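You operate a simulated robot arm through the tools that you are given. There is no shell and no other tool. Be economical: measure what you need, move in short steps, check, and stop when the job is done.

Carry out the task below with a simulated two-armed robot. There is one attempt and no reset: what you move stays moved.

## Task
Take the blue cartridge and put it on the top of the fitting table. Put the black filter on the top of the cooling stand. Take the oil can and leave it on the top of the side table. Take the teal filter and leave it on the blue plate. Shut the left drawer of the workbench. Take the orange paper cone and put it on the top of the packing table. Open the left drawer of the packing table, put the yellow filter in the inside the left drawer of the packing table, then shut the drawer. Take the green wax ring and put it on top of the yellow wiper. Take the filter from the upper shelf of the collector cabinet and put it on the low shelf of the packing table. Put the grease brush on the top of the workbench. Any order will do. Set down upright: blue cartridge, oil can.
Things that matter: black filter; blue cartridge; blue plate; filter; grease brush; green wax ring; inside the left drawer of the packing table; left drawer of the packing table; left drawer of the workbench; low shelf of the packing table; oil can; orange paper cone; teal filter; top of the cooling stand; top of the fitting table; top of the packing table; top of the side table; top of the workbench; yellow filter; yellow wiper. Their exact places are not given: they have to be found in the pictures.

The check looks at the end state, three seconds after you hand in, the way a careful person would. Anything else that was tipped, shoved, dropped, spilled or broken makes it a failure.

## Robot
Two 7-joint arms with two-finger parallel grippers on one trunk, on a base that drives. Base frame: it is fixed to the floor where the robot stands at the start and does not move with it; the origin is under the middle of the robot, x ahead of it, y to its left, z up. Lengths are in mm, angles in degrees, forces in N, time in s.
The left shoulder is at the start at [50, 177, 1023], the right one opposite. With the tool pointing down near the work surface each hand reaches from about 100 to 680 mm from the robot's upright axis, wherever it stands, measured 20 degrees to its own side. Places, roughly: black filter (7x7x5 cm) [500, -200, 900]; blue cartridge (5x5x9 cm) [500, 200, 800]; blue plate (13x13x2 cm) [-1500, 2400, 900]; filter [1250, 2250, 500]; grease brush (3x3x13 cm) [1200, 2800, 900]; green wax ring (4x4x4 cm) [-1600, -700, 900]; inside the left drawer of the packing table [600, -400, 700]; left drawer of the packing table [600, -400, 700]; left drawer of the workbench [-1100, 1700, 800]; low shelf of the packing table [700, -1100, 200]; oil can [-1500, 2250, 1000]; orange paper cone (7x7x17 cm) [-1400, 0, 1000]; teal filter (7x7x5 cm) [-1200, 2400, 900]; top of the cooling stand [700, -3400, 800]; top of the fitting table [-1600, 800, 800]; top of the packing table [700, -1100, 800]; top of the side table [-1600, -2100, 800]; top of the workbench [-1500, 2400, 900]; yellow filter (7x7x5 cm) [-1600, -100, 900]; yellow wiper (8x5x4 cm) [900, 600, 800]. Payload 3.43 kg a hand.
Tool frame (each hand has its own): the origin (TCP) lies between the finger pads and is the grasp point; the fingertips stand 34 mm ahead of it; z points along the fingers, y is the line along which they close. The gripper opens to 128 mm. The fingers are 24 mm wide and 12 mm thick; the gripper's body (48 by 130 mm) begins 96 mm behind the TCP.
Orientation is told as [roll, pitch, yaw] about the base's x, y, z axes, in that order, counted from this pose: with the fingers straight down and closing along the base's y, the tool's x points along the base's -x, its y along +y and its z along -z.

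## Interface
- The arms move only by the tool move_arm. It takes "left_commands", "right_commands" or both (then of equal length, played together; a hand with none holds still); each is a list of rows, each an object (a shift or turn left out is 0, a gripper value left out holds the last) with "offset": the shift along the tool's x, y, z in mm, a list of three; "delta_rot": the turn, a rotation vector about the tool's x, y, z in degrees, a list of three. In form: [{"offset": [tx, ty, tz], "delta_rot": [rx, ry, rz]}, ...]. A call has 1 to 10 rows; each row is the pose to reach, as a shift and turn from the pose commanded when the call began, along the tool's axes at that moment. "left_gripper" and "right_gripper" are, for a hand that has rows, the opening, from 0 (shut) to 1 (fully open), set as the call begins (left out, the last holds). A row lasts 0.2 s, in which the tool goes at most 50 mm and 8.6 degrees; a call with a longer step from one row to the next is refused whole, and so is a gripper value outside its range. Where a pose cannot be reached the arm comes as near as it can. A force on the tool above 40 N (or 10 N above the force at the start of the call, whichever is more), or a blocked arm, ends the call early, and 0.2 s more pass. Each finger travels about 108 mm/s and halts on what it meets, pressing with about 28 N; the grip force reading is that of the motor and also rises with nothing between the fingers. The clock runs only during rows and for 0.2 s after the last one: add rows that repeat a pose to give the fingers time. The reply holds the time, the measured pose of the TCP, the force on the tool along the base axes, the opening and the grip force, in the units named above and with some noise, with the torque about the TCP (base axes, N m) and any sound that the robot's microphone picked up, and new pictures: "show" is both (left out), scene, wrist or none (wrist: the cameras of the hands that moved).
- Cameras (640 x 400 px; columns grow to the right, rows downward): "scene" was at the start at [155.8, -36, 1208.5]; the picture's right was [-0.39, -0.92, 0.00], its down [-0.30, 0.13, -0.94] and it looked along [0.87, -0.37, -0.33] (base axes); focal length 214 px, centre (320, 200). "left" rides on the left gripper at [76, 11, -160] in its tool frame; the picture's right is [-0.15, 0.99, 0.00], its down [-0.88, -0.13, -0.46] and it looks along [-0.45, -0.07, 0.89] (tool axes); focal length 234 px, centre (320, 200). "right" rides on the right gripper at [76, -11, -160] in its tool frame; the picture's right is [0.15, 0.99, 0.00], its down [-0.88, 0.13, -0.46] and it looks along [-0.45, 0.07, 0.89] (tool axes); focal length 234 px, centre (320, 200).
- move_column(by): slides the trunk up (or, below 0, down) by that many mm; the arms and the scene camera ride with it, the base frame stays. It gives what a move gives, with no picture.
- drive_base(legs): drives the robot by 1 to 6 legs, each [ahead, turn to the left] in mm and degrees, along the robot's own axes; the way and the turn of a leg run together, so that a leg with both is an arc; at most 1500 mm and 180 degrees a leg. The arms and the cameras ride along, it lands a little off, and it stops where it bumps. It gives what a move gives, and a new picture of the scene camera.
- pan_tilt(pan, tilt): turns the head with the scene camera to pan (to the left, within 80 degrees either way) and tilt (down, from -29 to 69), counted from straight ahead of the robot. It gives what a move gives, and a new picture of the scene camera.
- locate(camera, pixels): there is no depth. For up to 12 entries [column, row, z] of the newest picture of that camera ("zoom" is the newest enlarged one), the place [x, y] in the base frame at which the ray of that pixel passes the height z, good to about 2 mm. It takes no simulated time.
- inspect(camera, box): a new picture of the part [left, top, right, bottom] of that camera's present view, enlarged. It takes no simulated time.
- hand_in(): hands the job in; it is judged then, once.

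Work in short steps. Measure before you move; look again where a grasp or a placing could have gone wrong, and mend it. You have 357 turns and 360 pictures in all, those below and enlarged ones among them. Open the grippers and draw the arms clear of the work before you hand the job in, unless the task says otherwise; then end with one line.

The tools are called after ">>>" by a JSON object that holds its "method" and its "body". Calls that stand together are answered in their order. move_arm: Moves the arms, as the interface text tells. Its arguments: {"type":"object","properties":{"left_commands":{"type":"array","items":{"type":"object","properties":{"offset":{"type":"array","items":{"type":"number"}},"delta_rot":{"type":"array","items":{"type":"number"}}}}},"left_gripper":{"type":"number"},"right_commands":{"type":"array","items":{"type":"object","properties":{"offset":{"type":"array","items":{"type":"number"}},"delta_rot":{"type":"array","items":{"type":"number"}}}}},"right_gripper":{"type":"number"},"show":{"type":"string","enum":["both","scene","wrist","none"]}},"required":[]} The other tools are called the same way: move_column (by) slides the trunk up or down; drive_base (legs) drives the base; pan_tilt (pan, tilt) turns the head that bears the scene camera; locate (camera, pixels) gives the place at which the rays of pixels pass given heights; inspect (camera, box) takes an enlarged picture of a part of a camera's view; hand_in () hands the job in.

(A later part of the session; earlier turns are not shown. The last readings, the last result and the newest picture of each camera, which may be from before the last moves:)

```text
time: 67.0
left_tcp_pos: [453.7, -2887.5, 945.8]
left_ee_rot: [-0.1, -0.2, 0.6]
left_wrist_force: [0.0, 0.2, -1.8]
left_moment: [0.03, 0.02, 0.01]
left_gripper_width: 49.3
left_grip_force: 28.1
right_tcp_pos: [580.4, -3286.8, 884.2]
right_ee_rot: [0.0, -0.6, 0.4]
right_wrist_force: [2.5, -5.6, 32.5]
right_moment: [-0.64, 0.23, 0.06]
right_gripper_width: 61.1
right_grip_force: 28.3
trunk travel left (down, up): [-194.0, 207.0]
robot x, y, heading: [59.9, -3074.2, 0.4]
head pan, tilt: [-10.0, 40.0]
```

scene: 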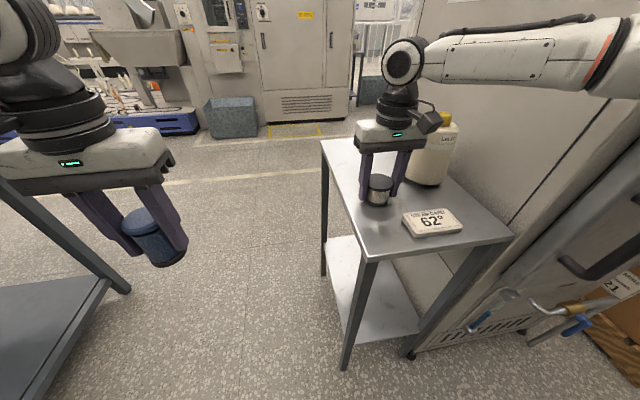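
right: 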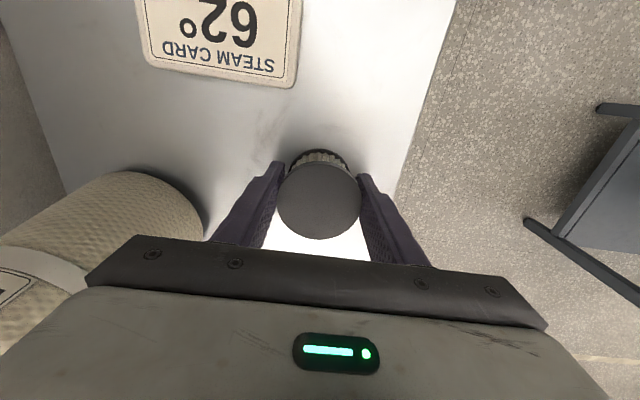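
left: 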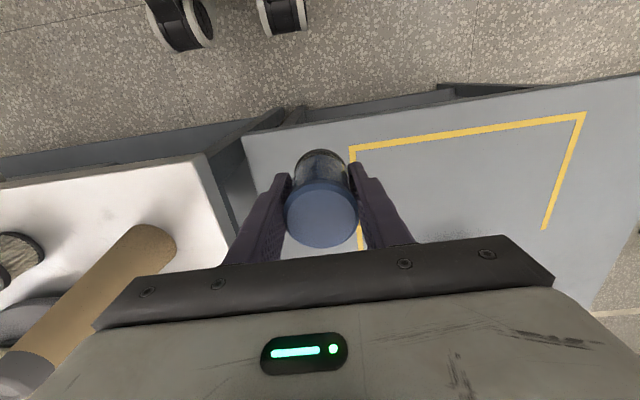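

Contact (32 N). Ease up 4 mm, open and retreat upward.

>>> {"method": "move_arm", "body": {"right_commands": [{"offset": [0, 0, -4]}], "show": "none"}}

>>> {"method": "move_arm", "body": {"right_commands": [{}, {}, {}, {}], "right_gripper": 0.8, "show": "none"}}

>>> {"method": "move_arm", "body": {"right_commands": [{"offset": [0, 0, -30]}, {"offset": [0, 0, -75]}, {"offset": [20, 0, -120]}, {"offset": [60, 0, -130]}, {"offset": [105, 0, -130]}, {"offset": [150, 0, -130]}, {"offset": [190, 0, -130]}], "show": "scene"}}

```text
time: 67.4
left_tcp_pos: [454.6, -2885.8, 945.4]
left_ee_rot: [0.0, -0.2, 0.5]
left_wrist_force: [0.3, 0.2, -2.1]
left_moment: [0.0, 0.01, -0.02]
left_gripper_width: 49.2
left_grip_force: 28.2
right_tcp_pos: [579.2, -3284.7, 883.6]
right_ee_rot: [0.1, -0.2, 0.5]
right_wrist_force: [8.0, -3.3, 20.0]
right_moment: [-0.24, -0.45, 0.04]
right_gripper_width: 60.8
right_grip_force: 28.2
trunk travel left (down, up): [-194.0, 207.0]
robot x, y, heading: [60.0, -3075.4, 0.1]
head pan, tilt: [-10.0, 40.0]
```

```text
time: 68.4
left_tcp_pos: [455.0, -2887.5, 945.2]
left_ee_rot: [0.0, -0.2, 0.6]
left_wrist_force: [0.1, -0.1, -1.4]
left_moment: [0.0, 0.03, 0.0]
left_gripper_width: 49.2
left_grip_force: 28.3
right_tcp_pos: [576.8, -3285.1, 883.8]
right_ee_rot: [0.0, 0.1, 0.5]
right_wrist_force: [-8.2, -0.8, 17.7]
right_moment: [0.45, 0.1, 0.54]
right_gripper_width: 100.1
right_grip_force: 0.0
trunk travel left (down, up): [-194.0, 207.0]
robot x, y, heading: [66.2, -3075.8, 0.3]
head pan, tilt: [-10.0, 40.0]
```

```text
time: 70.0
left_tcp_pos: [455.1, -2887.2, 945.3]
left_ee_rot: [0.1, 0.0, 0.6]
left_wrist_force: [0.6, 0.1, -1.7]
left_moment: [-0.01, 0.02, 0.02]
left_gripper_width: 49.3
left_grip_force: 28.3
right_tcp_pos: [388.6, -3289.1, 1014.4]
right_ee_rot: [0.1, 0.0, 0.6]
right_wrist_force: [-0.7, -0.3, 0.2]
right_moment: [0.0, -0.01, 0.02]
right_gripper_width: 102.5
right_grip_force: 0.0
trunk travel left (down, up): [-194.0, 207.0]
robot x, y, heading: [63.6, -3076.2, 0.4]
head pan, tilt: [-10.0, 40.0]
```

scene: 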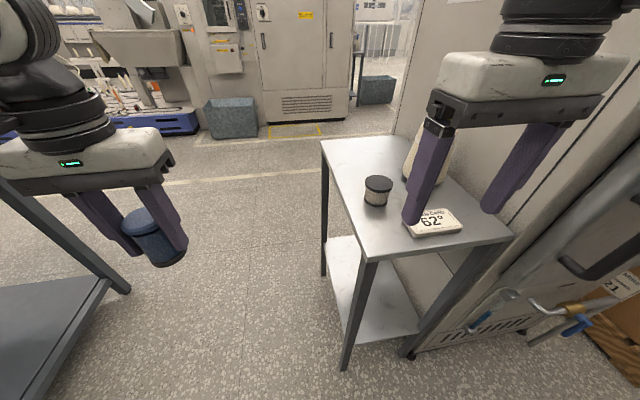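

Black filter placed upright. Now to the fitting table with the cartridge.

>>> {"method": "drive_base", "body": {"legs": [[-460, 0], [0, 89.6], [1500, 0], [1500, 0]]}}

>>> {"method": "pan_tilt", "body": {"pan": 60, "tilt": 25}}

```text
time: 90.7
left_tcp_pos: [-735.8, 300.9, 945.4]
left_ee_rot: [0.0, -0.1, 93.6]
left_wrist_force: [0.0, 0.1, -1.0]
left_moment: [-0.03, -0.02, -0.01]
left_gripper_width: 49.3
left_grip_force: 28.1
right_tcp_pos: [-330.6, 255.7, 1013.7]
right_ee_rot: [0.0, 0.0, 93.6]
right_wrist_force: [0.3, -0.9, -0.2]
right_moment: [0.02, -0.01, -0.01]
right_gripper_width: 102.5
right_grip_force: 0.0
trunk travel left (down, up): [-194.0, 207.0]
robot x, y, heading: [-526.0, -77.1, 93.8]
head pan, tilt: [-10.0, 40.0]
```

scene: 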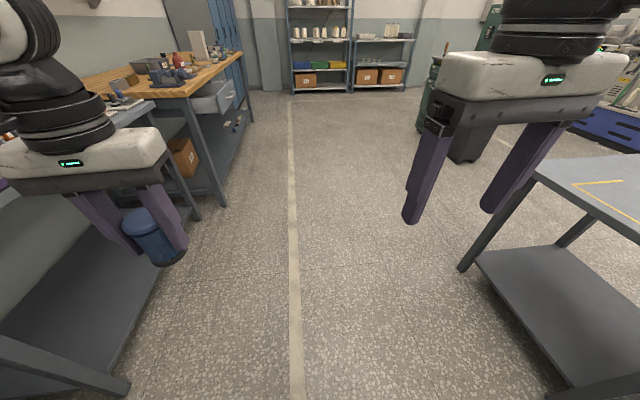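

```text
time: 92.1
left_tcp_pos: [-735.0, 299.0, 944.7]
left_ee_rot: [-0.1, -0.1, 93.6]
left_wrist_force: [-0.7, -0.3, -1.9]
left_moment: [0.0, -0.04, 0.0]
left_gripper_width: 49.7
left_grip_force: 27.5
right_tcp_pos: [-329.9, 254.5, 1013.8]
right_ee_rot: [0.0, 0.0, 93.6]
right_wrist_force: [0.0, -0.1, -0.6]
right_moment: [0.05, 0.04, 0.0]
right_gripper_width: 102.3
right_grip_force: 0.1
trunk travel left (down, up): [-194.0, 207.0]
robot x, y, heading: [-529.6, -83.6, 93.5]
head pan, tilt: [60.0, 25.0]
```

scene: 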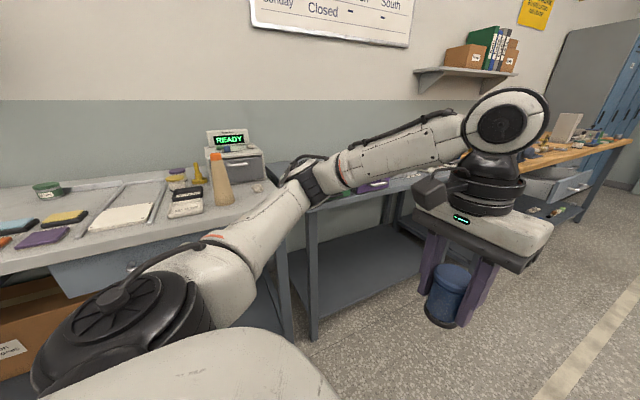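

>>> {"method": "locate", "body": {"camera": "scene", "pixels": [[314, 340, 0], [294, 340, 0], [411, 235, 0], [310, 212, 800], [310, 212, 750], [222, 207, 900], [198, 190, 900], [47, 190, 900], [600, 180, 800]]}}

>>> {"method": "drive_base", "body": {"legs": [[850, -3.5]]}}

```text
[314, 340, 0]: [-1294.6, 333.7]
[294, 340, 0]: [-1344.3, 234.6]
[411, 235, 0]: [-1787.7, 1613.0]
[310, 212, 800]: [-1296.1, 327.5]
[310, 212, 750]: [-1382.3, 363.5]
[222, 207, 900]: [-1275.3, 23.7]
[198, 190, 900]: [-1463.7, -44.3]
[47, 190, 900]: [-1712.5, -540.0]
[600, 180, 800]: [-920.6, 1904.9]
```

```text
time: 96.6
left_tcp_pos: [-734.4, 1148.0, 944.0]
left_ee_rot: [0.0, -0.1, 89.9]
left_wrist_force: [0.4, 0.6, -2.6]
left_moment: [-0.02, -0.05, -0.01]
left_gripper_width: 49.5
left_grip_force: 28.3
right_tcp_pos: [-333.1, 1078.1, 1012.8]
right_ee_rot: [0.0, 0.0, 89.9]
right_wrist_force: [0.4, -0.4, 0.7]
right_moment: [0.0, 0.02, -0.03]
right_gripper_width: 102.1
right_grip_force: 0.1
trunk travel left (down, up): [-194.0, 207.0]
robot x, y, heading: [-552.2, 755.9, 89.7]
head pan, tilt: [60.0, 25.0]
```

scene: 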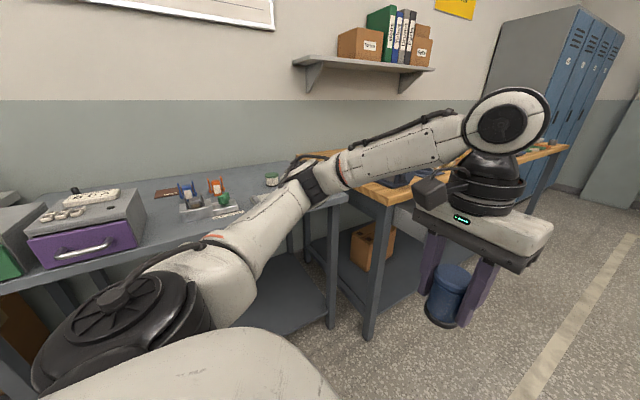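

Front leg of the fitting table at about x≈-1290. Turn left 90° and look.

>>> {"method": "drive_base", "body": {"legs": [[0, 90]]}}

>>> {"method": "pan_tilt", "body": {"pan": 0, "tilt": 25}}

```text
time: 100.8
left_tcp_pos: [-947.2, 574.5, 944.8]
left_ee_rot: [0.1, 0.0, 179.2]
left_wrist_force: [0.0, 0.1, -0.9]
left_moment: [0.02, -0.02, 0.0]
left_gripper_width: 49.3
left_grip_force: 28.4
right_tcp_pos: [-870.1, 975.9, 1015.2]
right_ee_rot: [0.1, 0.0, 179.2]
right_wrist_force: [0.6, 0.9, -0.2]
right_moment: [0.0, -0.01, -0.02]
right_gripper_width: 102.5
right_grip_force: 0.1
trunk travel left (down, up): [-194.0, 207.0]
robot x, y, heading: [-551.7, 752.3, 179.1]
head pan, tilt: [60.0, 25.0]
```

scene: 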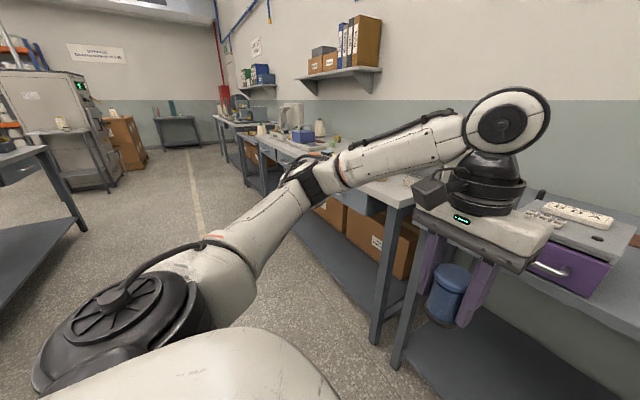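

```text
time: 102.1
left_tcp_pos: [-946.3, 575.9, 945.5]
left_ee_rot: [0.0, -0.1, 179.2]
left_wrist_force: [-0.1, 0.2, -1.6]
left_moment: [0.02, 0.02, 0.0]
left_gripper_width: 49.1
left_grip_force: 28.2
right_tcp_pos: [-871.8, 974.9, 1015.3]
right_ee_rot: [0.1, -0.1, 179.2]
right_wrist_force: [-0.4, 0.2, -0.7]
right_moment: [0.03, 0.02, -0.02]
right_gripper_width: 102.4
right_grip_force: 0.0
trunk travel left (down, up): [-194.0, 207.0]
robot x, y, heading: [-553.5, 750.1, 179.3]
head pan, tilt: [0.0, 25.0]
```

scene: 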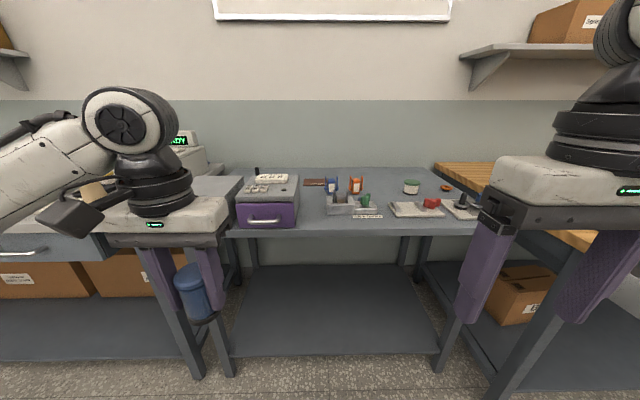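

>>> {"method": "locate", "body": {"camera": "scene", "pixels": [[228, 376, 0], [443, 370, 0], [228, 236, 750], [228, 236, 800], [478, 232, 750], [478, 232, 800]]}}

>>> {"method": "drive_base", "body": {"legs": [[330, 0]]}}

>>> {"method": "pan_tilt", "body": {"pan": 0, "tilt": 42}}

```text
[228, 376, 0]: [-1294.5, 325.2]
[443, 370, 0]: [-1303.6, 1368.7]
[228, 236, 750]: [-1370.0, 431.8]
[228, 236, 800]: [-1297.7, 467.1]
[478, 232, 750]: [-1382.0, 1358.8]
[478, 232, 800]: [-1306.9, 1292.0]
```

```text
time: 104.2
left_tcp_pos: [-1248.1, 578.7, 944.7]
left_ee_rot: [0.2, 1.0, 178.9]
left_wrist_force: [1.8, 0.1, -0.8]
left_moment: [0.01, 0.0, 0.09]
left_gripper_width: 49.0
left_grip_force: 28.4
right_tcp_pos: [-1179.7, 979.8, 1013.6]
right_ee_rot: [0.1, 0.0, 179.2]
right_wrist_force: [-0.5, 0.0, 0.5]
right_moment: [0.02, 0.01, 0.02]
right_gripper_width: 102.3
right_grip_force: 0.1
trunk travel left (down, up): [-194.0, 207.0]
robot x, y, heading: [-854.2, 754.6, 179.1]
head pan, tilt: [0.0, 25.0]
stopped in leg 1: the force on the tool passed its limit (the readings are from after the stop); the commanded pose is now the measured one
```

scene: 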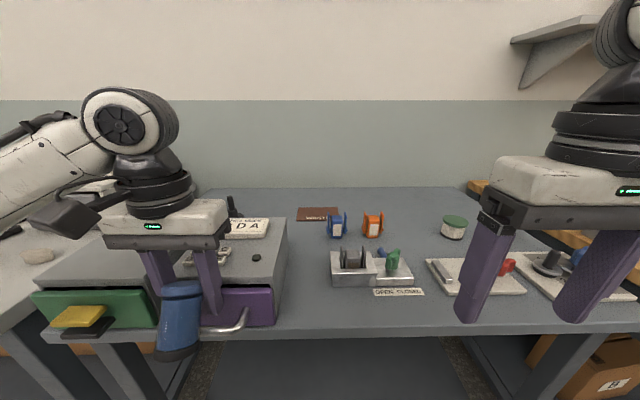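

```text
time: 105.0
left_tcp_pos: [-1248.5, 580.2, 944.6]
left_ee_rot: [0.2, 1.2, 178.8]
left_wrist_force: [3.9, 0.6, -1.9]
left_moment: [-0.04, -0.01, 0.14]
left_gripper_width: 49.0
left_grip_force: 28.1
right_tcp_pos: [-1178.4, 979.9, 1015.7]
right_ee_rot: [0.0, 0.0, 179.3]
right_wrist_force: [-0.4, -0.2, 0.4]
right_moment: [0.02, -0.02, -0.03]
right_gripper_width: 102.4
right_grip_force: 0.0
trunk travel left (down, up): [-194.0, 207.0]
robot x, y, heading: [-860.5, 760.0, 179.2]
head pan, tilt: [0.0, 42.0]
```

scene: 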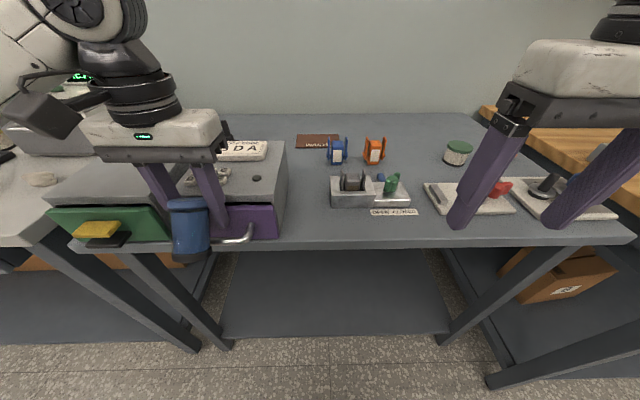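

The left hand bumped the purple drawer front. Back off at once.

>>> {"method": "drive_base", "body": {"legs": [[-120, 0]]}}

>>> {"method": "move_arm", "body": {"left_commands": [{"offset": [0, 0, -40]}, {"offset": [0, 0, -90]}, {"offset": [0, 0, -130]}], "show": "both"}}

```text
time: 106.2
left_tcp_pos: [-1130.4, 579.1, 943.9]
left_ee_rot: [0.2, 1.0, 178.8]
left_wrist_force: [0.8, 0.6, -1.6]
left_moment: [0.0, 0.05, 0.02]
left_gripper_width: 49.2
left_grip_force: 27.7
right_tcp_pos: [-1060.4, 977.9, 1014.4]
right_ee_rot: [0.1, 0.0, 179.1]
right_wrist_force: [0.1, -0.4, -0.2]
right_moment: [0.04, 0.02, -0.02]
right_gripper_width: 102.6
right_grip_force: 0.0
trunk travel left (down, up): [-194.0, 207.0]
robot x, y, heading: [-736.1, 756.9, 179.1]
head pan, tilt: [0.0, 42.0]
```

scene: 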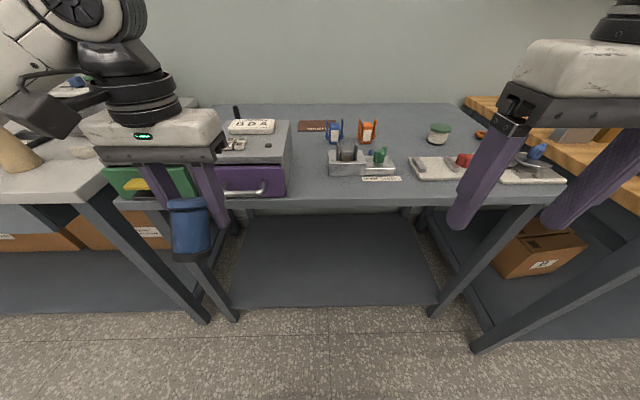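

```text
time: 107.0
left_tcp_pos: [-1131.9, 578.2, 1075.7]
left_ee_rot: [0.2, 1.0, 178.7]
left_wrist_force: [0.0, 0.1, -1.7]
left_moment: [0.0, 0.04, 0.0]
left_gripper_width: 49.0
left_grip_force: 27.5
right_tcp_pos: [-1060.8, 979.8, 1014.2]
right_ee_rot: [0.0, 0.1, 179.2]
right_wrist_force: [-0.6, 0.9, -1.0]
right_moment: [0.0, -0.02, -0.01]
right_gripper_width: 102.5
right_grip_force: 0.0
trunk travel left (down, up): [-194.0, 207.0]
robot x, y, heading: [-737.7, 755.2, 179.1]
head pan, tilt: [0.0, 42.0]
```

scene: 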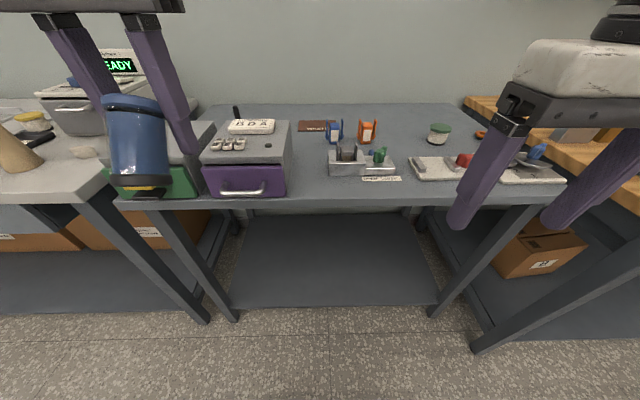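
left: 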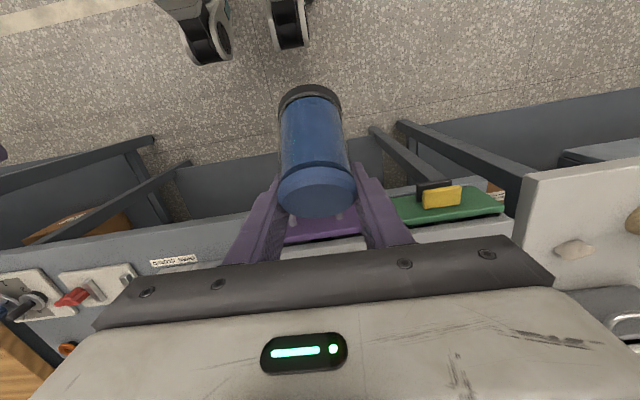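

The cartridge tilted in the grip (~38°, bottom toward the robot); I will tilt the hand when placing. First measure the table and its free spots.

>>> {"method": "locate", "body": {"camera": "scene", "pixels": [[320, 200, 750], [320, 200, 800], [320, 200, 850], [290, 180, 800], [330, 172, 800], [330, 160, 800], [290, 140, 800], [437, 144, 800], [395, 172, 800], [412, 160, 800], [367, 143, 800], [232, 317, 0]]}}

```text
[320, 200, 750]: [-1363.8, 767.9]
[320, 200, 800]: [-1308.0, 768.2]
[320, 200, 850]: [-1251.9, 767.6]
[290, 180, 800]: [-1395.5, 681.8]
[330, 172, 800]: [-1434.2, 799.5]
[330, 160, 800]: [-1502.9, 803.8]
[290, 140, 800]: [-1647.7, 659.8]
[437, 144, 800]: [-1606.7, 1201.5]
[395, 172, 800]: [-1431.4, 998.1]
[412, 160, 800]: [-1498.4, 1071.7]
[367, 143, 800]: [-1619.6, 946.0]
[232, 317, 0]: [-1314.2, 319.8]
```

Table z≈800. I will put it on the free front strip at about (-1362, 745). Shift the base so the left hand lines up.

>>> {"method": "drive_base", "body": {"legs": [[0, -35.5], [227, 0], [0, 36]]}}

```text
time: 112.0
left_tcp_pos: [-1313.0, 708.8, 1075.6]
left_ee_rot: [0.1, 1.2, 178.8]
left_wrist_force: [0.4, -0.1, -1.1]
left_moment: [0.03, 0.04, 0.02]
left_gripper_width: 49.1
left_grip_force: 28.1
right_tcp_pos: [-1241.6, 1110.4, 1014.3]
right_ee_rot: [0.0, 0.2, 179.1]
right_wrist_force: [-0.1, 0.1, 0.4]
right_moment: [0.01, -0.05, -0.01]
right_gripper_width: 102.6
right_grip_force: 0.2
trunk travel left (down, up): [-194.0, 207.0]
robot x, y, heading: [-919.2, 894.3, 179.0]
head pan, tilt: [0.0, 42.0]
```

scene: 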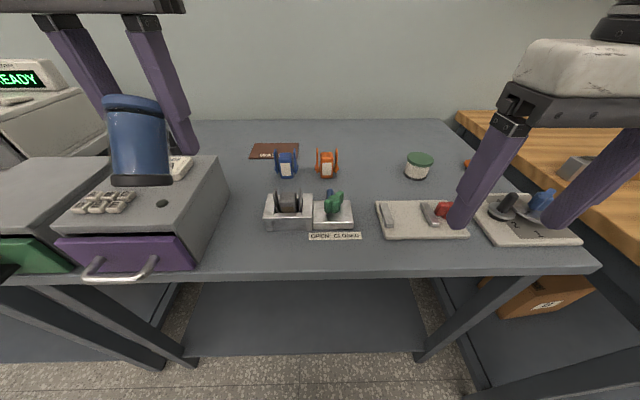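

Tilt the left hand by -38° about tool y in place.

>>> {"method": "move_arm", "body": {"left_commands": [{"offset": [0, 0, 0], "delta_rot": [0, -8, 0]}, {"delta_rot": [0, -16, 0]}, {"delta_rot": [0, -24, 0]}, {"delta_rot": [0, -31, 0]}, {"delta_rot": [0, -38, 0]}], "show": "both"}}

```text
time: 113.2
left_tcp_pos: [-1312.0, 708.6, 1074.9]
left_ee_rot: [0.2, -37.0, 178.6]
left_wrist_force: [-0.1, -0.9, -1.6]
left_moment: [0.01, 0.04, 0.01]
left_gripper_width: 48.8
left_grip_force: 27.9
right_tcp_pos: [-1242.5, 1110.3, 1015.6]
right_ee_rot: [0.1, 0.1, 179.3]
right_wrist_force: [0.6, 0.2, 0.3]
right_moment: [0.0, -0.01, -0.01]
right_gripper_width: 102.3
right_grip_force: 0.0
trunk travel left (down, up): [-194.0, 207.0]
robot x, y, heading: [-920.9, 887.4, 178.8]
head pan, tilt: [0.0, 42.0]
```

scene: 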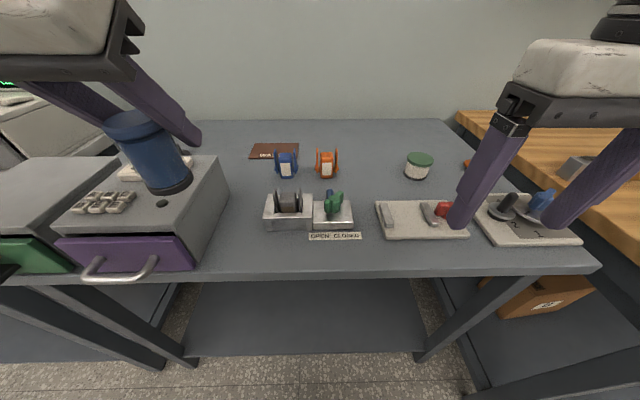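
left: 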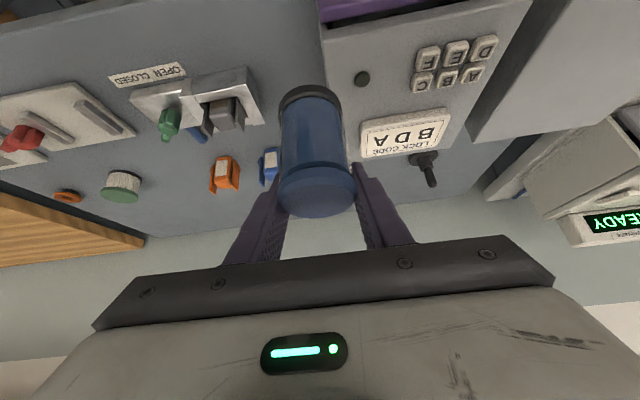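

Inspect verticality up close.

>>> {"method": "inspect", "body": {"camera": "scene", "box": [80, 80, 240, 220]}}

```text
2.86 times, centred on (160, 150) of scene
```

zoom: 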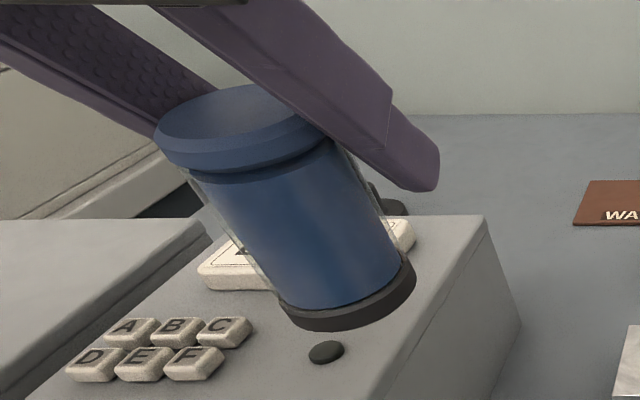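

Near vertical. Move over the target, partly down.

>>> {"method": "move_arm", "body": {"left_commands": [{"offset": [0, -36, 0]}, {"offset": [-7, -36, 30]}, {"offset": [-14, -36, 60]}, {"offset": [-20.6, -36, 90.7]}], "show": "both"}}

```text
time: 114.2
left_tcp_pos: [-1381.4, 745.2, 1014.3]
left_ee_rot: [0.2, -37.0, 178.6]
left_wrist_force: [0.8, 0.3, -1.3]
left_moment: [-0.01, 0.01, -0.01]
left_gripper_width: 49.0
left_grip_force: 27.8
right_tcp_pos: [-1241.6, 1110.4, 1013.8]
right_ee_rot: [0.3, 0.2, 179.2]
right_wrist_force: [0.2, -0.4, 0.3]
right_moment: [0.02, -0.03, 0.04]
right_gripper_width: 102.3
right_grip_force: 0.0
trunk travel left (down, up): [-194.0, 207.0]
robot x, y, heading: [-922.6, 888.6, 179.0]
head pan, tilt: [0.0, 42.0]
```

scene: 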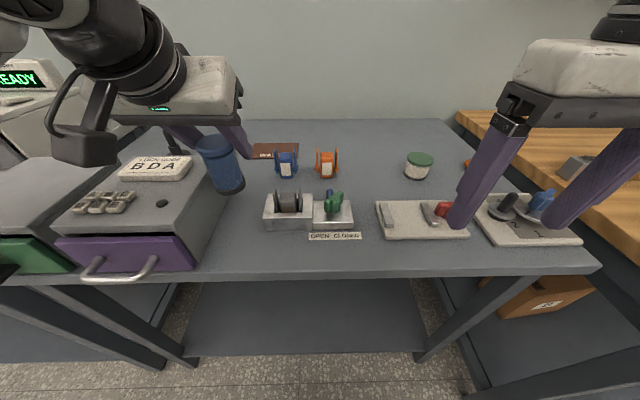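
left: 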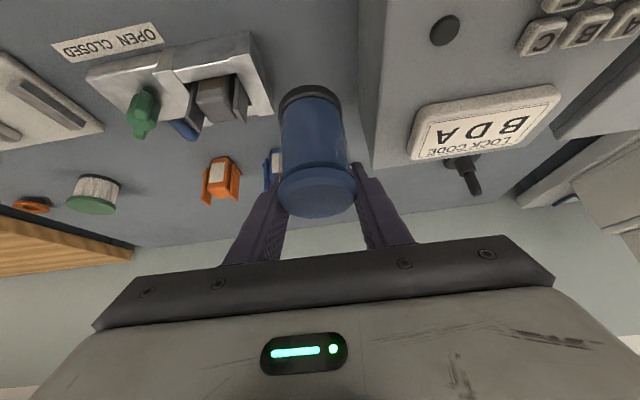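

>>> {"method": "locate", "body": {"camera": "left", "pixels": [[272, 115, 800], [250, 33, 800], [375, 165, 880], [385, 5, 880], [290, 5, 800], [310, 95, 933]]}}

>>> {"method": "locate", "body": {"camera": "scene", "pixels": [[264, 230, 800], [264, 212, 820], [195, 268, 800], [230, 187, 933], [280, 276, 800], [230, 200, 850]]}}

```text
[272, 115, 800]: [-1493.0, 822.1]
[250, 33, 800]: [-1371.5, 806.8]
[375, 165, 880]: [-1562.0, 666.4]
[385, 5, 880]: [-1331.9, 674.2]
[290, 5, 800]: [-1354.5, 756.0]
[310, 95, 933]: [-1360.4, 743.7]
```

```text
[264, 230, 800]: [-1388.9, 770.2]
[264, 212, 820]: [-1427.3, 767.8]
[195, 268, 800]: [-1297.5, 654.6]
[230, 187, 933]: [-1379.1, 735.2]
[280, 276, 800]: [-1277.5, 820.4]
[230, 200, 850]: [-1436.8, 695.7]
```

Shift slightly left/back and descend 110 mm.

>>> {"method": "move_arm", "body": {"left_commands": [{"offset": [8, 12, -6]}, {"offset": [30, 12, 23]}, {"offset": [52, 12, 52]}, {"offset": [74.2, 12, 82]}], "show": "both"}}

```text
time: 115.2
left_tcp_pos: [-1371.3, 734.4, 908.4]
left_ee_rot: [0.1, -37.7, 178.9]
left_wrist_force: [-3.0, 0.5, 21.2]
left_moment: [0.12, -0.33, -0.04]
left_gripper_width: 49.0
left_grip_force: 28.8
right_tcp_pos: [-1240.3, 1111.5, 1015.2]
right_ee_rot: [0.1, 0.0, 179.2]
right_wrist_force: [0.5, -0.1, -0.1]
right_moment: [0.0, 0.0, -0.03]
right_gripper_width: 102.4
right_grip_force: 0.1
trunk travel left (down, up): [-194.0, 207.0]
robot x, y, heading: [-919.7, 890.3, 178.9]
head pan, tilt: [0.0, 42.0]
```

scene: 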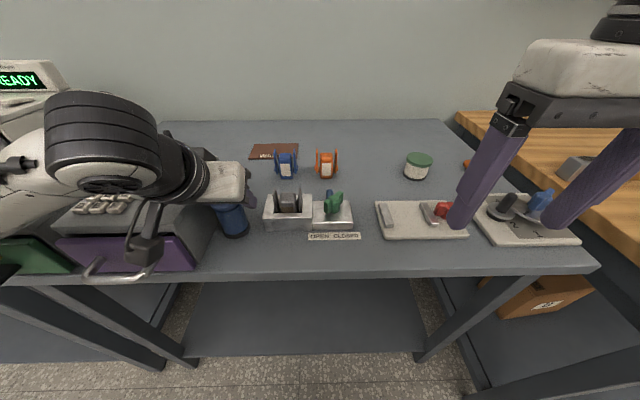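
left: 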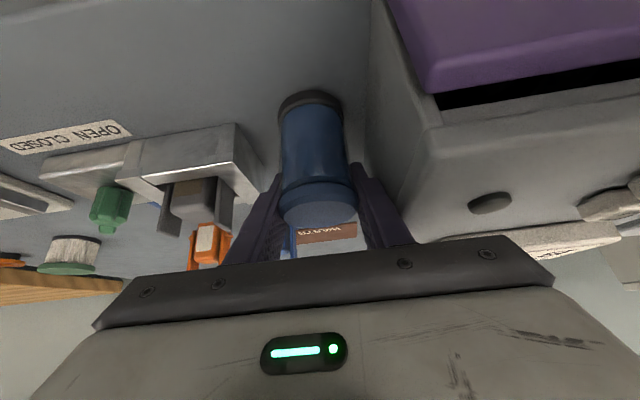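

>>> {"method": "inspect", "body": {"camera": "scene", "box": [170, 160, 300, 260]}}

```text
4.00 times, centred on (235, 210) of scene
```

zoom: 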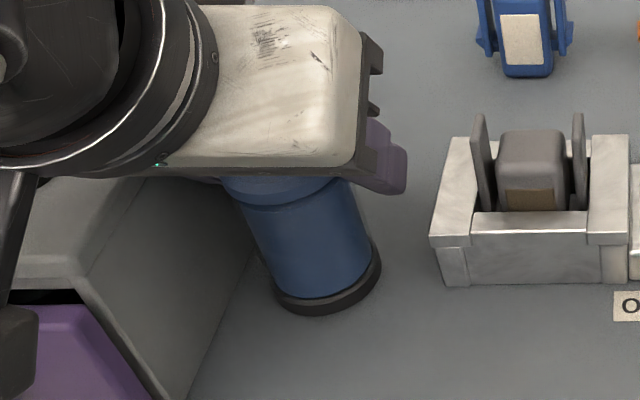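

Upright on the table. Ease off slightly, open to 0.55.

>>> {"method": "move_arm", "body": {"left_commands": [{"offset": [-2, 0, -2.5]}], "show": "none"}}

>>> {"method": "move_arm", "body": {"left_commands": [{}, {}, {}], "left_gripper": 0.56, "show": "both"}}

```text
time: 115.6
left_tcp_pos: [-1371.5, 734.9, 907.9]
left_ee_rot: [0.3, -37.0, 178.6]
left_wrist_force: [-5.2, 0.7, 10.5]
left_moment: [0.19, 0.32, 0.04]
left_gripper_width: 49.1
left_grip_force: 28.0
right_tcp_pos: [-1241.8, 1111.6, 1013.5]
right_ee_rot: [0.1, 0.0, 179.2]
right_wrist_force: [-0.6, -0.1, -0.6]
right_moment: [-0.01, 0.0, -0.01]
right_gripper_width: 102.5
right_grip_force: 0.1
trunk travel left (down, up): [-194.0, 207.0]
robot x, y, heading: [-918.8, 892.9, 178.9]
head pan, tilt: [0.0, 42.0]
```

```text
time: 116.4
left_tcp_pos: [-1370.7, 736.8, 907.1]
left_ee_rot: [0.2, -36.6, 178.3]
left_wrist_force: [8.7, 26.8, -14.1]
left_moment: [-0.62, 1.04, 1.72]
left_gripper_width: 56.1
left_grip_force: 0.1
right_tcp_pos: [-1241.4, 1112.2, 1013.5]
right_ee_rot: [0.3, 0.1, 179.3]
right_wrist_force: [-0.6, 0.2, 1.4]
right_moment: [0.01, 0.0, 0.0]
right_gripper_width: 102.2
right_grip_force: 0.0
trunk travel left (down, up): [-194.0, 207.0]
robot x, y, heading: [-919.6, 891.0, 179.0]
head pan, tilt: [0.0, 42.0]
```

scene: 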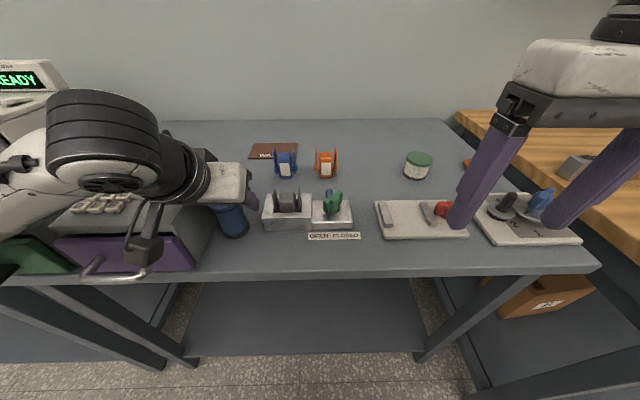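
left: 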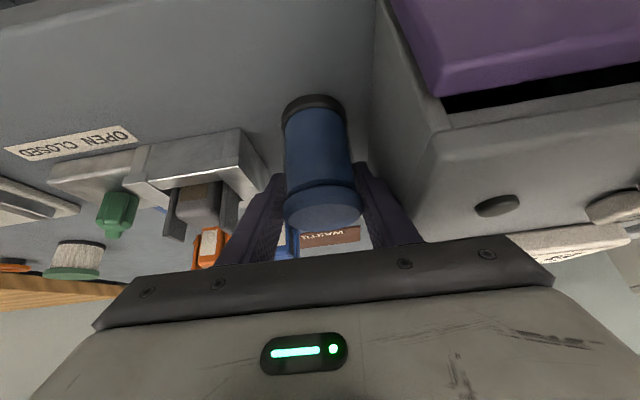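

The left finger is pressing the drawer unit's side. Limit the opening to 55 mm and check.

>>> {"method": "move_arm", "body": {"left_commands": [{"offset": [0, -1.5, 0]}, {"offset": [0, -1.5, 0]}], "left_gripper": 0.425, "show": "wrist"}}

>>> {"method": "inspect", "body": {"camera": "scene", "box": [170, 160, 300, 260]}}

```text
time: 117.0
left_tcp_pos: [-1372.3, 734.7, 909.2]
left_ee_rot: [0.4, -37.0, 178.7]
left_wrist_force: [-0.7, 5.8, 0.7]
left_moment: [-0.27, -0.05, 0.29]
left_gripper_width: 50.9
left_grip_force: 0.1
right_tcp_pos: [-1241.1, 1111.4, 1013.8]
right_ee_rot: [0.1, 0.1, 179.2]
right_wrist_force: [0.5, 1.1, -0.4]
right_moment: [0.02, -0.02, -0.01]
right_gripper_width: 102.5
right_grip_force: 0.1
trunk travel left (down, up): [-194.0, 207.0]
robot x, y, heading: [-921.2, 884.3, 178.7]
head pan, tilt: [0.0, 42.0]
```

left: 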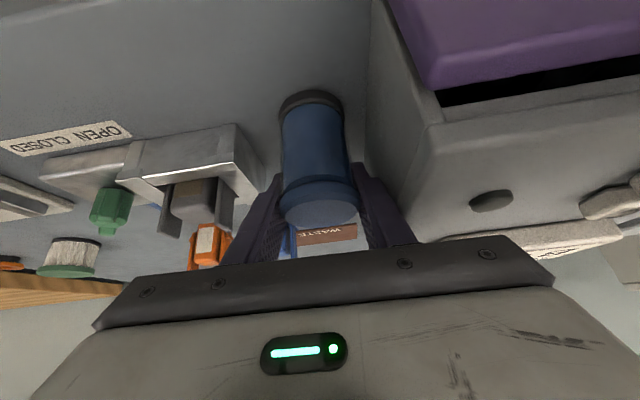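

```text
4.00 times, centred on (235, 210) of scene
```

zoom: 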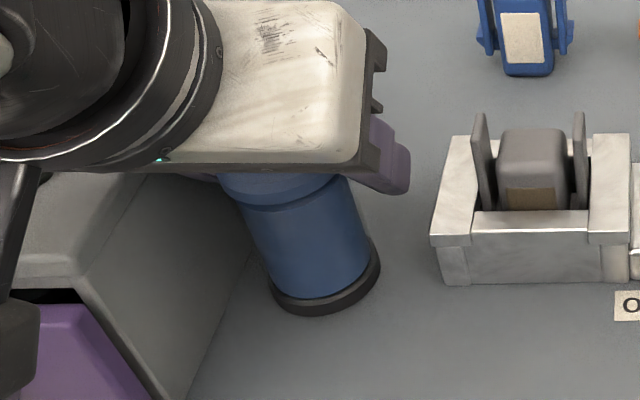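

Too tight next to the drawer unit. Regrip, lift 40 mm, and shift 115 mm right to the free front strip.

>>> {"method": "move_arm", "body": {"left_commands": [{}, {}, {}], "left_gripper": 0.2, "show": "none"}}

>>> {"method": "move_arm", "body": {"left_commands": [{"offset": [-12, 0, -16]}, {"offset": [-24, 0, -32]}, {"offset": [-21, -40, -34]}, {"offset": [-18, -80, -36.8]}, {"offset": [-18, -115, -36.8]}], "show": "both"}}

```text
time: 117.8
left_tcp_pos: [-1372.3, 734.7, 908.4]
left_ee_rot: [0.2, -37.1, 178.7]
left_wrist_force: [-1.3, -2.9, 7.7]
left_moment: [0.02, -0.17, -0.06]
left_gripper_width: 48.9
left_grip_force: 28.5
right_tcp_pos: [-1242.3, 1110.4, 1015.0]
right_ee_rot: [0.1, 0.1, 179.3]
right_wrist_force: [-0.5, 0.7, -0.4]
right_moment: [0.0, 0.02, -0.02]
right_gripper_width: 102.5
right_grip_force: 0.1
trunk travel left (down, up): [-194.0, 207.0]
robot x, y, heading: [-919.8, 888.1, 179.1]
head pan, tilt: [0.0, 42.0]
```

```text
time: 118.9
left_tcp_pos: [-1366.6, 809.6, 957.0]
left_ee_rot: [1.3, -38.4, -179.6]
left_wrist_force: [4.8, -22.9, 14.0]
left_moment: [0.62, -0.76, -0.74]
left_gripper_width: 48.9
left_grip_force: 27.8
right_tcp_pos: [-1239.9, 1108.3, 1017.1]
right_ee_rot: [-0.1, -0.1, 179.2]
right_wrist_force: [0.1, 0.3, -1.2]
right_moment: [0.0, -0.01, 0.0]
right_gripper_width: 102.2
right_grip_force: 0.0
trunk travel left (down, up): [-194.0, 207.0]
robot x, y, heading: [-920.6, 886.8, 179.5]
head pan, tilt: [0.0, 42.0]
stopped in row 5 (left hand): the force on the tool passed its limit (the readings are from after the stop); the commanded pose is now the measured one
```

scene: 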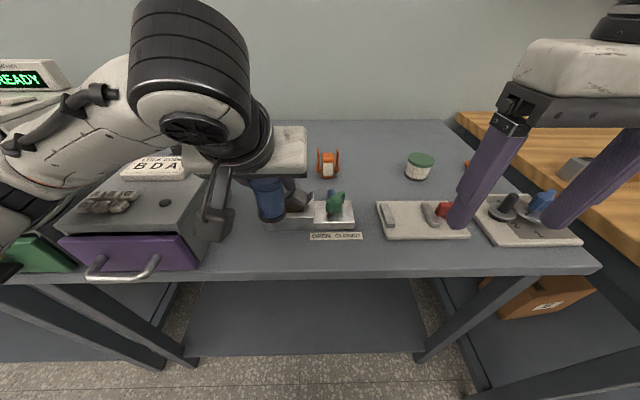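
left: 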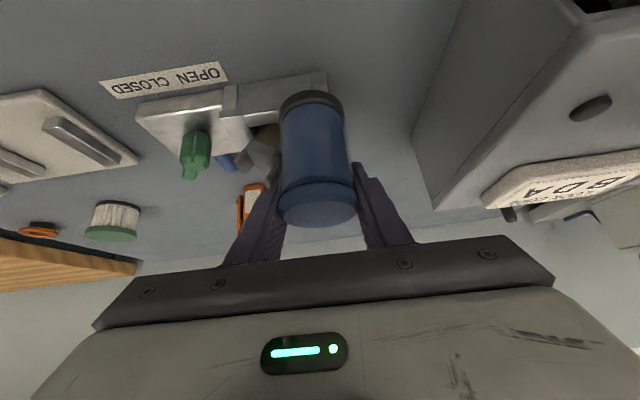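

The hand hit the fixture; move back left and up.

>>> {"method": "move_arm", "body": {"left_commands": [{"offset": [0, 20, 0]}, {"offset": [-20, 25, -28]}, {"offset": [-42, 25, -56]}], "show": "wrist"}}

>>> {"method": "inspect", "body": {"camera": "scene", "box": [200, 130, 380, 250]}}

```text
time: 119.7
left_tcp_pos: [-1365.7, 791.3, 1023.8]
left_ee_rot: [1.1, -37.8, 179.8]
left_wrist_force: [-0.4, 0.2, -0.7]
left_moment: [0.03, 0.02, -0.01]
left_gripper_width: 49.0
left_grip_force: 27.8
right_tcp_pos: [-1242.5, 1110.2, 1014.8]
right_ee_rot: [0.1, 0.0, 179.2]
right_wrist_force: [0.4, 0.4, 0.1]
right_moment: [0.0, -0.02, 0.01]
right_gripper_width: 102.5
right_grip_force: 0.1
trunk travel left (down, up): [-194.0, 207.0]
robot x, y, heading: [-920.3, 889.9, 179.2]
head pan, tilt: [0.0, 42.0]
```

left: 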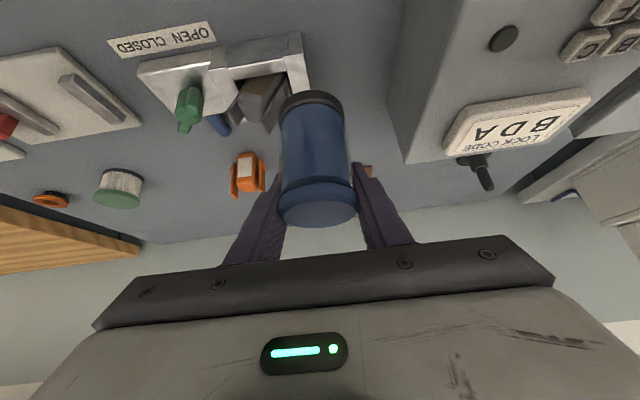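

```text
3.33 times, centred on (290, 190) of scene
```

zoom: 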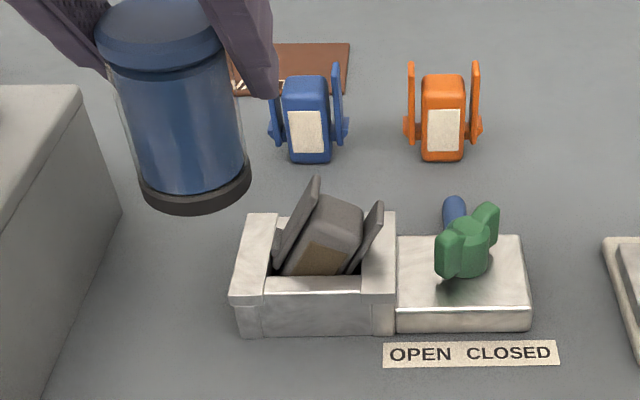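

The loose gray block in the fixture got tilted; I'll mend it afterwards. First find a roomier spot for the cartridge.

>>> {"method": "locate", "body": {"camera": "scene", "pixels": [[342, 178, 810], [405, 178, 810], [352, 205, 810], [376, 205, 810], [376, 238, 810], [372, 185, 810], [405, 200, 810], [280, 271, 810], [362, 240, 810]]}}

```text
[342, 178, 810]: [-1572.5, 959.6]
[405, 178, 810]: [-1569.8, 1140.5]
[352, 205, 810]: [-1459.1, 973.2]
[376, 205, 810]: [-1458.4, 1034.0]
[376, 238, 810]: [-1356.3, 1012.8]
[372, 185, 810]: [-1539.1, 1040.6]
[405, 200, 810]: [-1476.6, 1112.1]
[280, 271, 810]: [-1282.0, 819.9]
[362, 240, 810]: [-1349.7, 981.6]
```

The free area at about (-1535,1050) is good. Raise the hand and turn the base right 24° so the left arm reaches it.

>>> {"method": "move_arm", "body": {"left_commands": [{"offset": [-24, 0, -32]}, {"offset": [-36, 10, -48]}], "show": "none"}}

>>> {"method": "drive_base", "body": {"legs": [[0, -24]]}}

```text
time: 120.3
left_tcp_pos: [-1363.2, 781.9, 1082.5]
left_ee_rot: [0.9, -38.0, 179.8]
left_wrist_force: [0.7, 0.3, -1.7]
left_moment: [0.0, 0.02, 0.0]
left_gripper_width: 48.9
left_grip_force: 28.2
right_tcp_pos: [-1241.1, 1110.8, 1014.4]
right_ee_rot: [0.0, 0.0, 179.2]
right_wrist_force: [0.0, -0.4, -0.2]
right_moment: [-0.01, 0.03, -0.02]
right_gripper_width: 102.5
right_grip_force: 0.0
trunk travel left (down, up): [-194.0, 207.0]
robot x, y, heading: [-922.8, 889.2, 179.0]
head pan, tilt: [0.0, 42.0]
```

```text
time: 122.0
left_tcp_pos: [-1369.2, 970.7, 1083.7]
left_ee_rot: [1.0, -37.9, 155.9]
left_wrist_force: [0.5, -0.2, -1.4]
left_moment: [-0.01, 0.08, 0.02]
left_gripper_width: 49.0
left_grip_force: 28.3
right_tcp_pos: [-1124.9, 1220.9, 1013.9]
right_ee_rot: [0.0, 0.0, 155.4]
right_wrist_force: [0.5, 0.1, -0.3]
right_moment: [0.01, -0.01, 0.03]
right_gripper_width: 102.6
right_grip_force: 0.0
trunk travel left (down, up): [-194.0, 207.0]
robot x, y, heading: [-921.7, 888.1, 155.3]
head pan, tilt: [0.0, 42.0]
```

scene: 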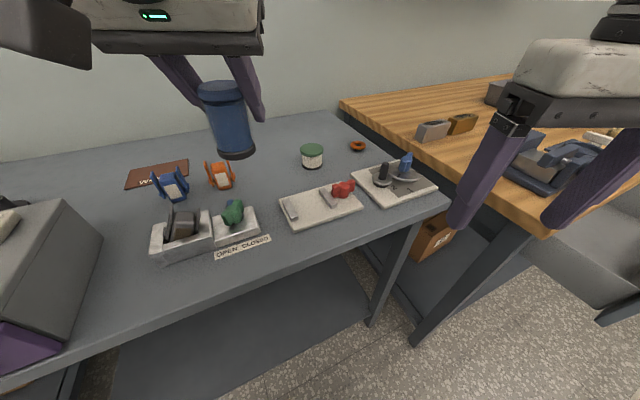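

>>> {"method": "locate", "body": {"camera": "scene", "pixels": [[262, 182, 810], [236, 184, 810], [303, 165, 810], [282, 205, 810], [244, 208, 810], [230, 157, 1000]]}}

>>> {"method": "move_arm", "body": {"left_commands": [{"offset": [-34, 0, 27]}, {"offset": [-68, 0, 54]}, {"offset": [-102, 0, 80]}, {"offset": [-136, 0, 106]}, {"offset": [-160, 0, 125]}], "show": "both"}}

```text
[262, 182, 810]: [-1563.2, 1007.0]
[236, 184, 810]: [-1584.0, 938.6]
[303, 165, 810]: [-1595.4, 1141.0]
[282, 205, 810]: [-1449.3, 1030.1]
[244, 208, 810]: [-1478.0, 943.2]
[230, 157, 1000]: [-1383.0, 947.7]
```

```text
time: 123.2
left_tcp_pos: [-1559.6, 1050.1, 1083.2]
left_ee_rot: [1.1, -37.7, 155.9]
left_wrist_force: [-0.5, -0.8, -2.2]
left_moment: [-0.02, 0.04, 0.01]
left_gripper_width: 48.7
left_grip_force: 28.2
right_tcp_pos: [-1125.6, 1220.9, 1014.9]
right_ee_rot: [0.1, 0.1, 155.3]
right_wrist_force: [-0.2, -0.4, 0.9]
right_moment: [0.01, 0.0, 0.02]
right_gripper_width: 102.4
right_grip_force: 0.0
trunk travel left (down, up): [-194.0, 207.0]
robot x, y, heading: [-922.5, 887.8, 155.4]
head pan, tilt: [0.0, 42.0]
```

scene: 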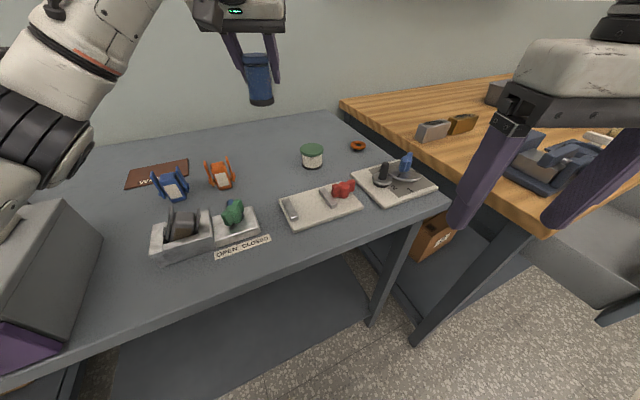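
left: 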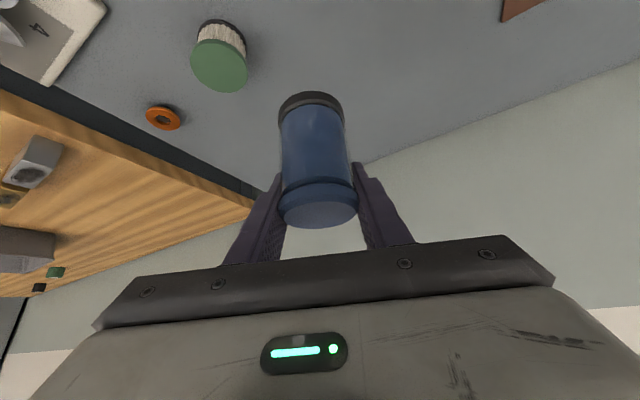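

Clear and vertical. Descend 155 mm.

>>> {"method": "move_arm", "body": {"left_commands": [{"offset": [29, 0, 38]}, {"offset": [58, 0, 75]}, {"offset": [80, 0, 103]}, {"offset": [95, 0, 122.5]}], "show": "both"}}

```text
time: 124.2
left_tcp_pos: [-1559.7, 1049.4, 926.2]
left_ee_rot: [1.0, -37.9, 156.0]
left_wrist_force: [0.8, -0.5, -1.7]
left_moment: [0.01, -0.02, -0.02]
left_gripper_width: 49.1
left_grip_force: 27.8
right_tcp_pos: [-1125.0, 1220.4, 1015.7]
right_ee_rot: [0.0, 0.1, 155.4]
right_wrist_force: [1.0, -0.6, -0.7]
right_moment: [0.01, -0.01, 0.01]
right_gripper_width: 102.5
right_grip_force: 0.0
trunk travel left (down, up): [-194.0, 207.0]
robot x, y, heading: [-924.4, 888.0, 155.4]
head pan, tilt: [0.0, 42.0]
```

scene: 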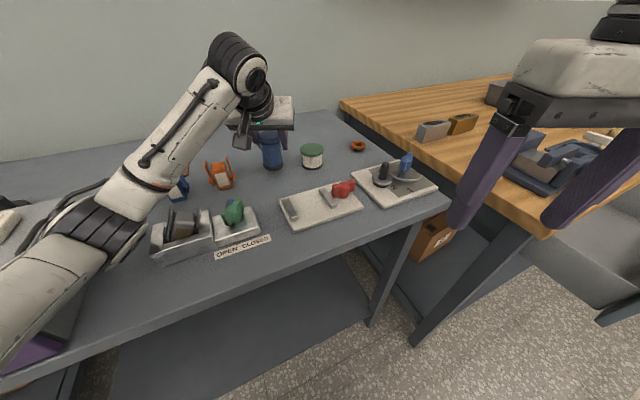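
left: 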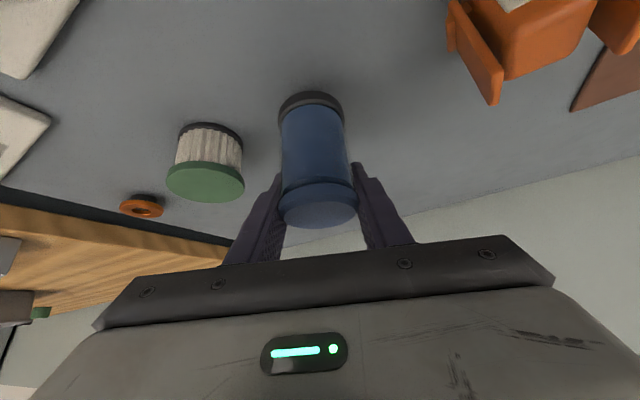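

Lower in small steps to contact.

>>> {"method": "move_arm", "body": {"left_commands": [{"offset": [4.9, 0, 6.3]}, {"offset": [8, 0, 10.3]}, {"offset": [9.8, 0, 12.6]}, {"offset": [11.6, 0, 15]}], "show": "none"}}

```text
time: 125.2
left_tcp_pos: [-1559.6, 1043.7, 921.6]
left_ee_rot: [1.1, -39.0, 156.5]
left_wrist_force: [0.1, 0.0, -1.7]
left_moment: [0.03, 0.05, 0.03]
left_gripper_width: 48.8
left_grip_force: 27.9
right_tcp_pos: [-1124.6, 1219.0, 1017.0]
right_ee_rot: [0.0, -0.1, 155.4]
right_wrist_force: [0.1, 0.1, -0.1]
right_moment: [-0.03, 0.01, -0.02]
right_gripper_width: 102.5
right_grip_force: 0.0
trunk travel left (down, up): [-194.0, 207.0]
robot x, y, heading: [-926.4, 887.5, 155.4]
head pan, tilt: [0.0, 42.0]
```

No tool contact force, but the arm lags. Look.

>>> {"method": "pan_tilt", "body": {"pan": 25, "tilt": 42}}

```text
time: 126.1
left_tcp_pos: [-1560.8, 1043.2, 922.7]
left_ee_rot: [1.1, -39.2, 156.4]
left_wrist_force: [-0.2, -0.6, -1.5]
left_moment: [0.01, 0.04, 0.01]
left_gripper_width: 48.7
left_grip_force: 28.0
right_tcp_pos: [-1124.2, 1218.0, 1016.5]
right_ee_rot: [0.1, -0.1, 155.4]
right_wrist_force: [-0.1, -0.3, 0.2]
right_moment: [-0.03, 0.02, 0.01]
right_gripper_width: 102.5
right_grip_force: 0.1
trunk travel left (down, up): [-194.0, 207.0]
robot x, y, heading: [-916.6, 889.8, 155.3]
head pan, tilt: [25.0, 42.0]
```

scene: 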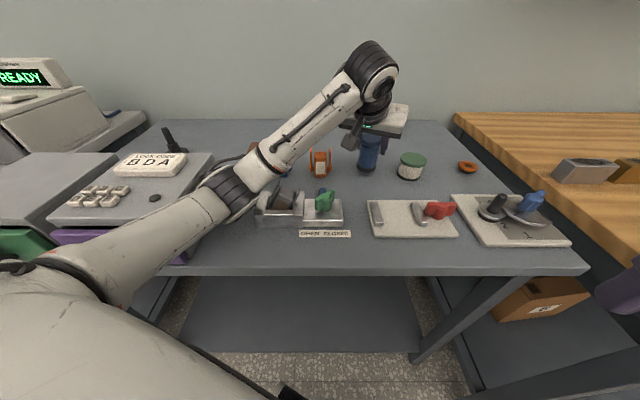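

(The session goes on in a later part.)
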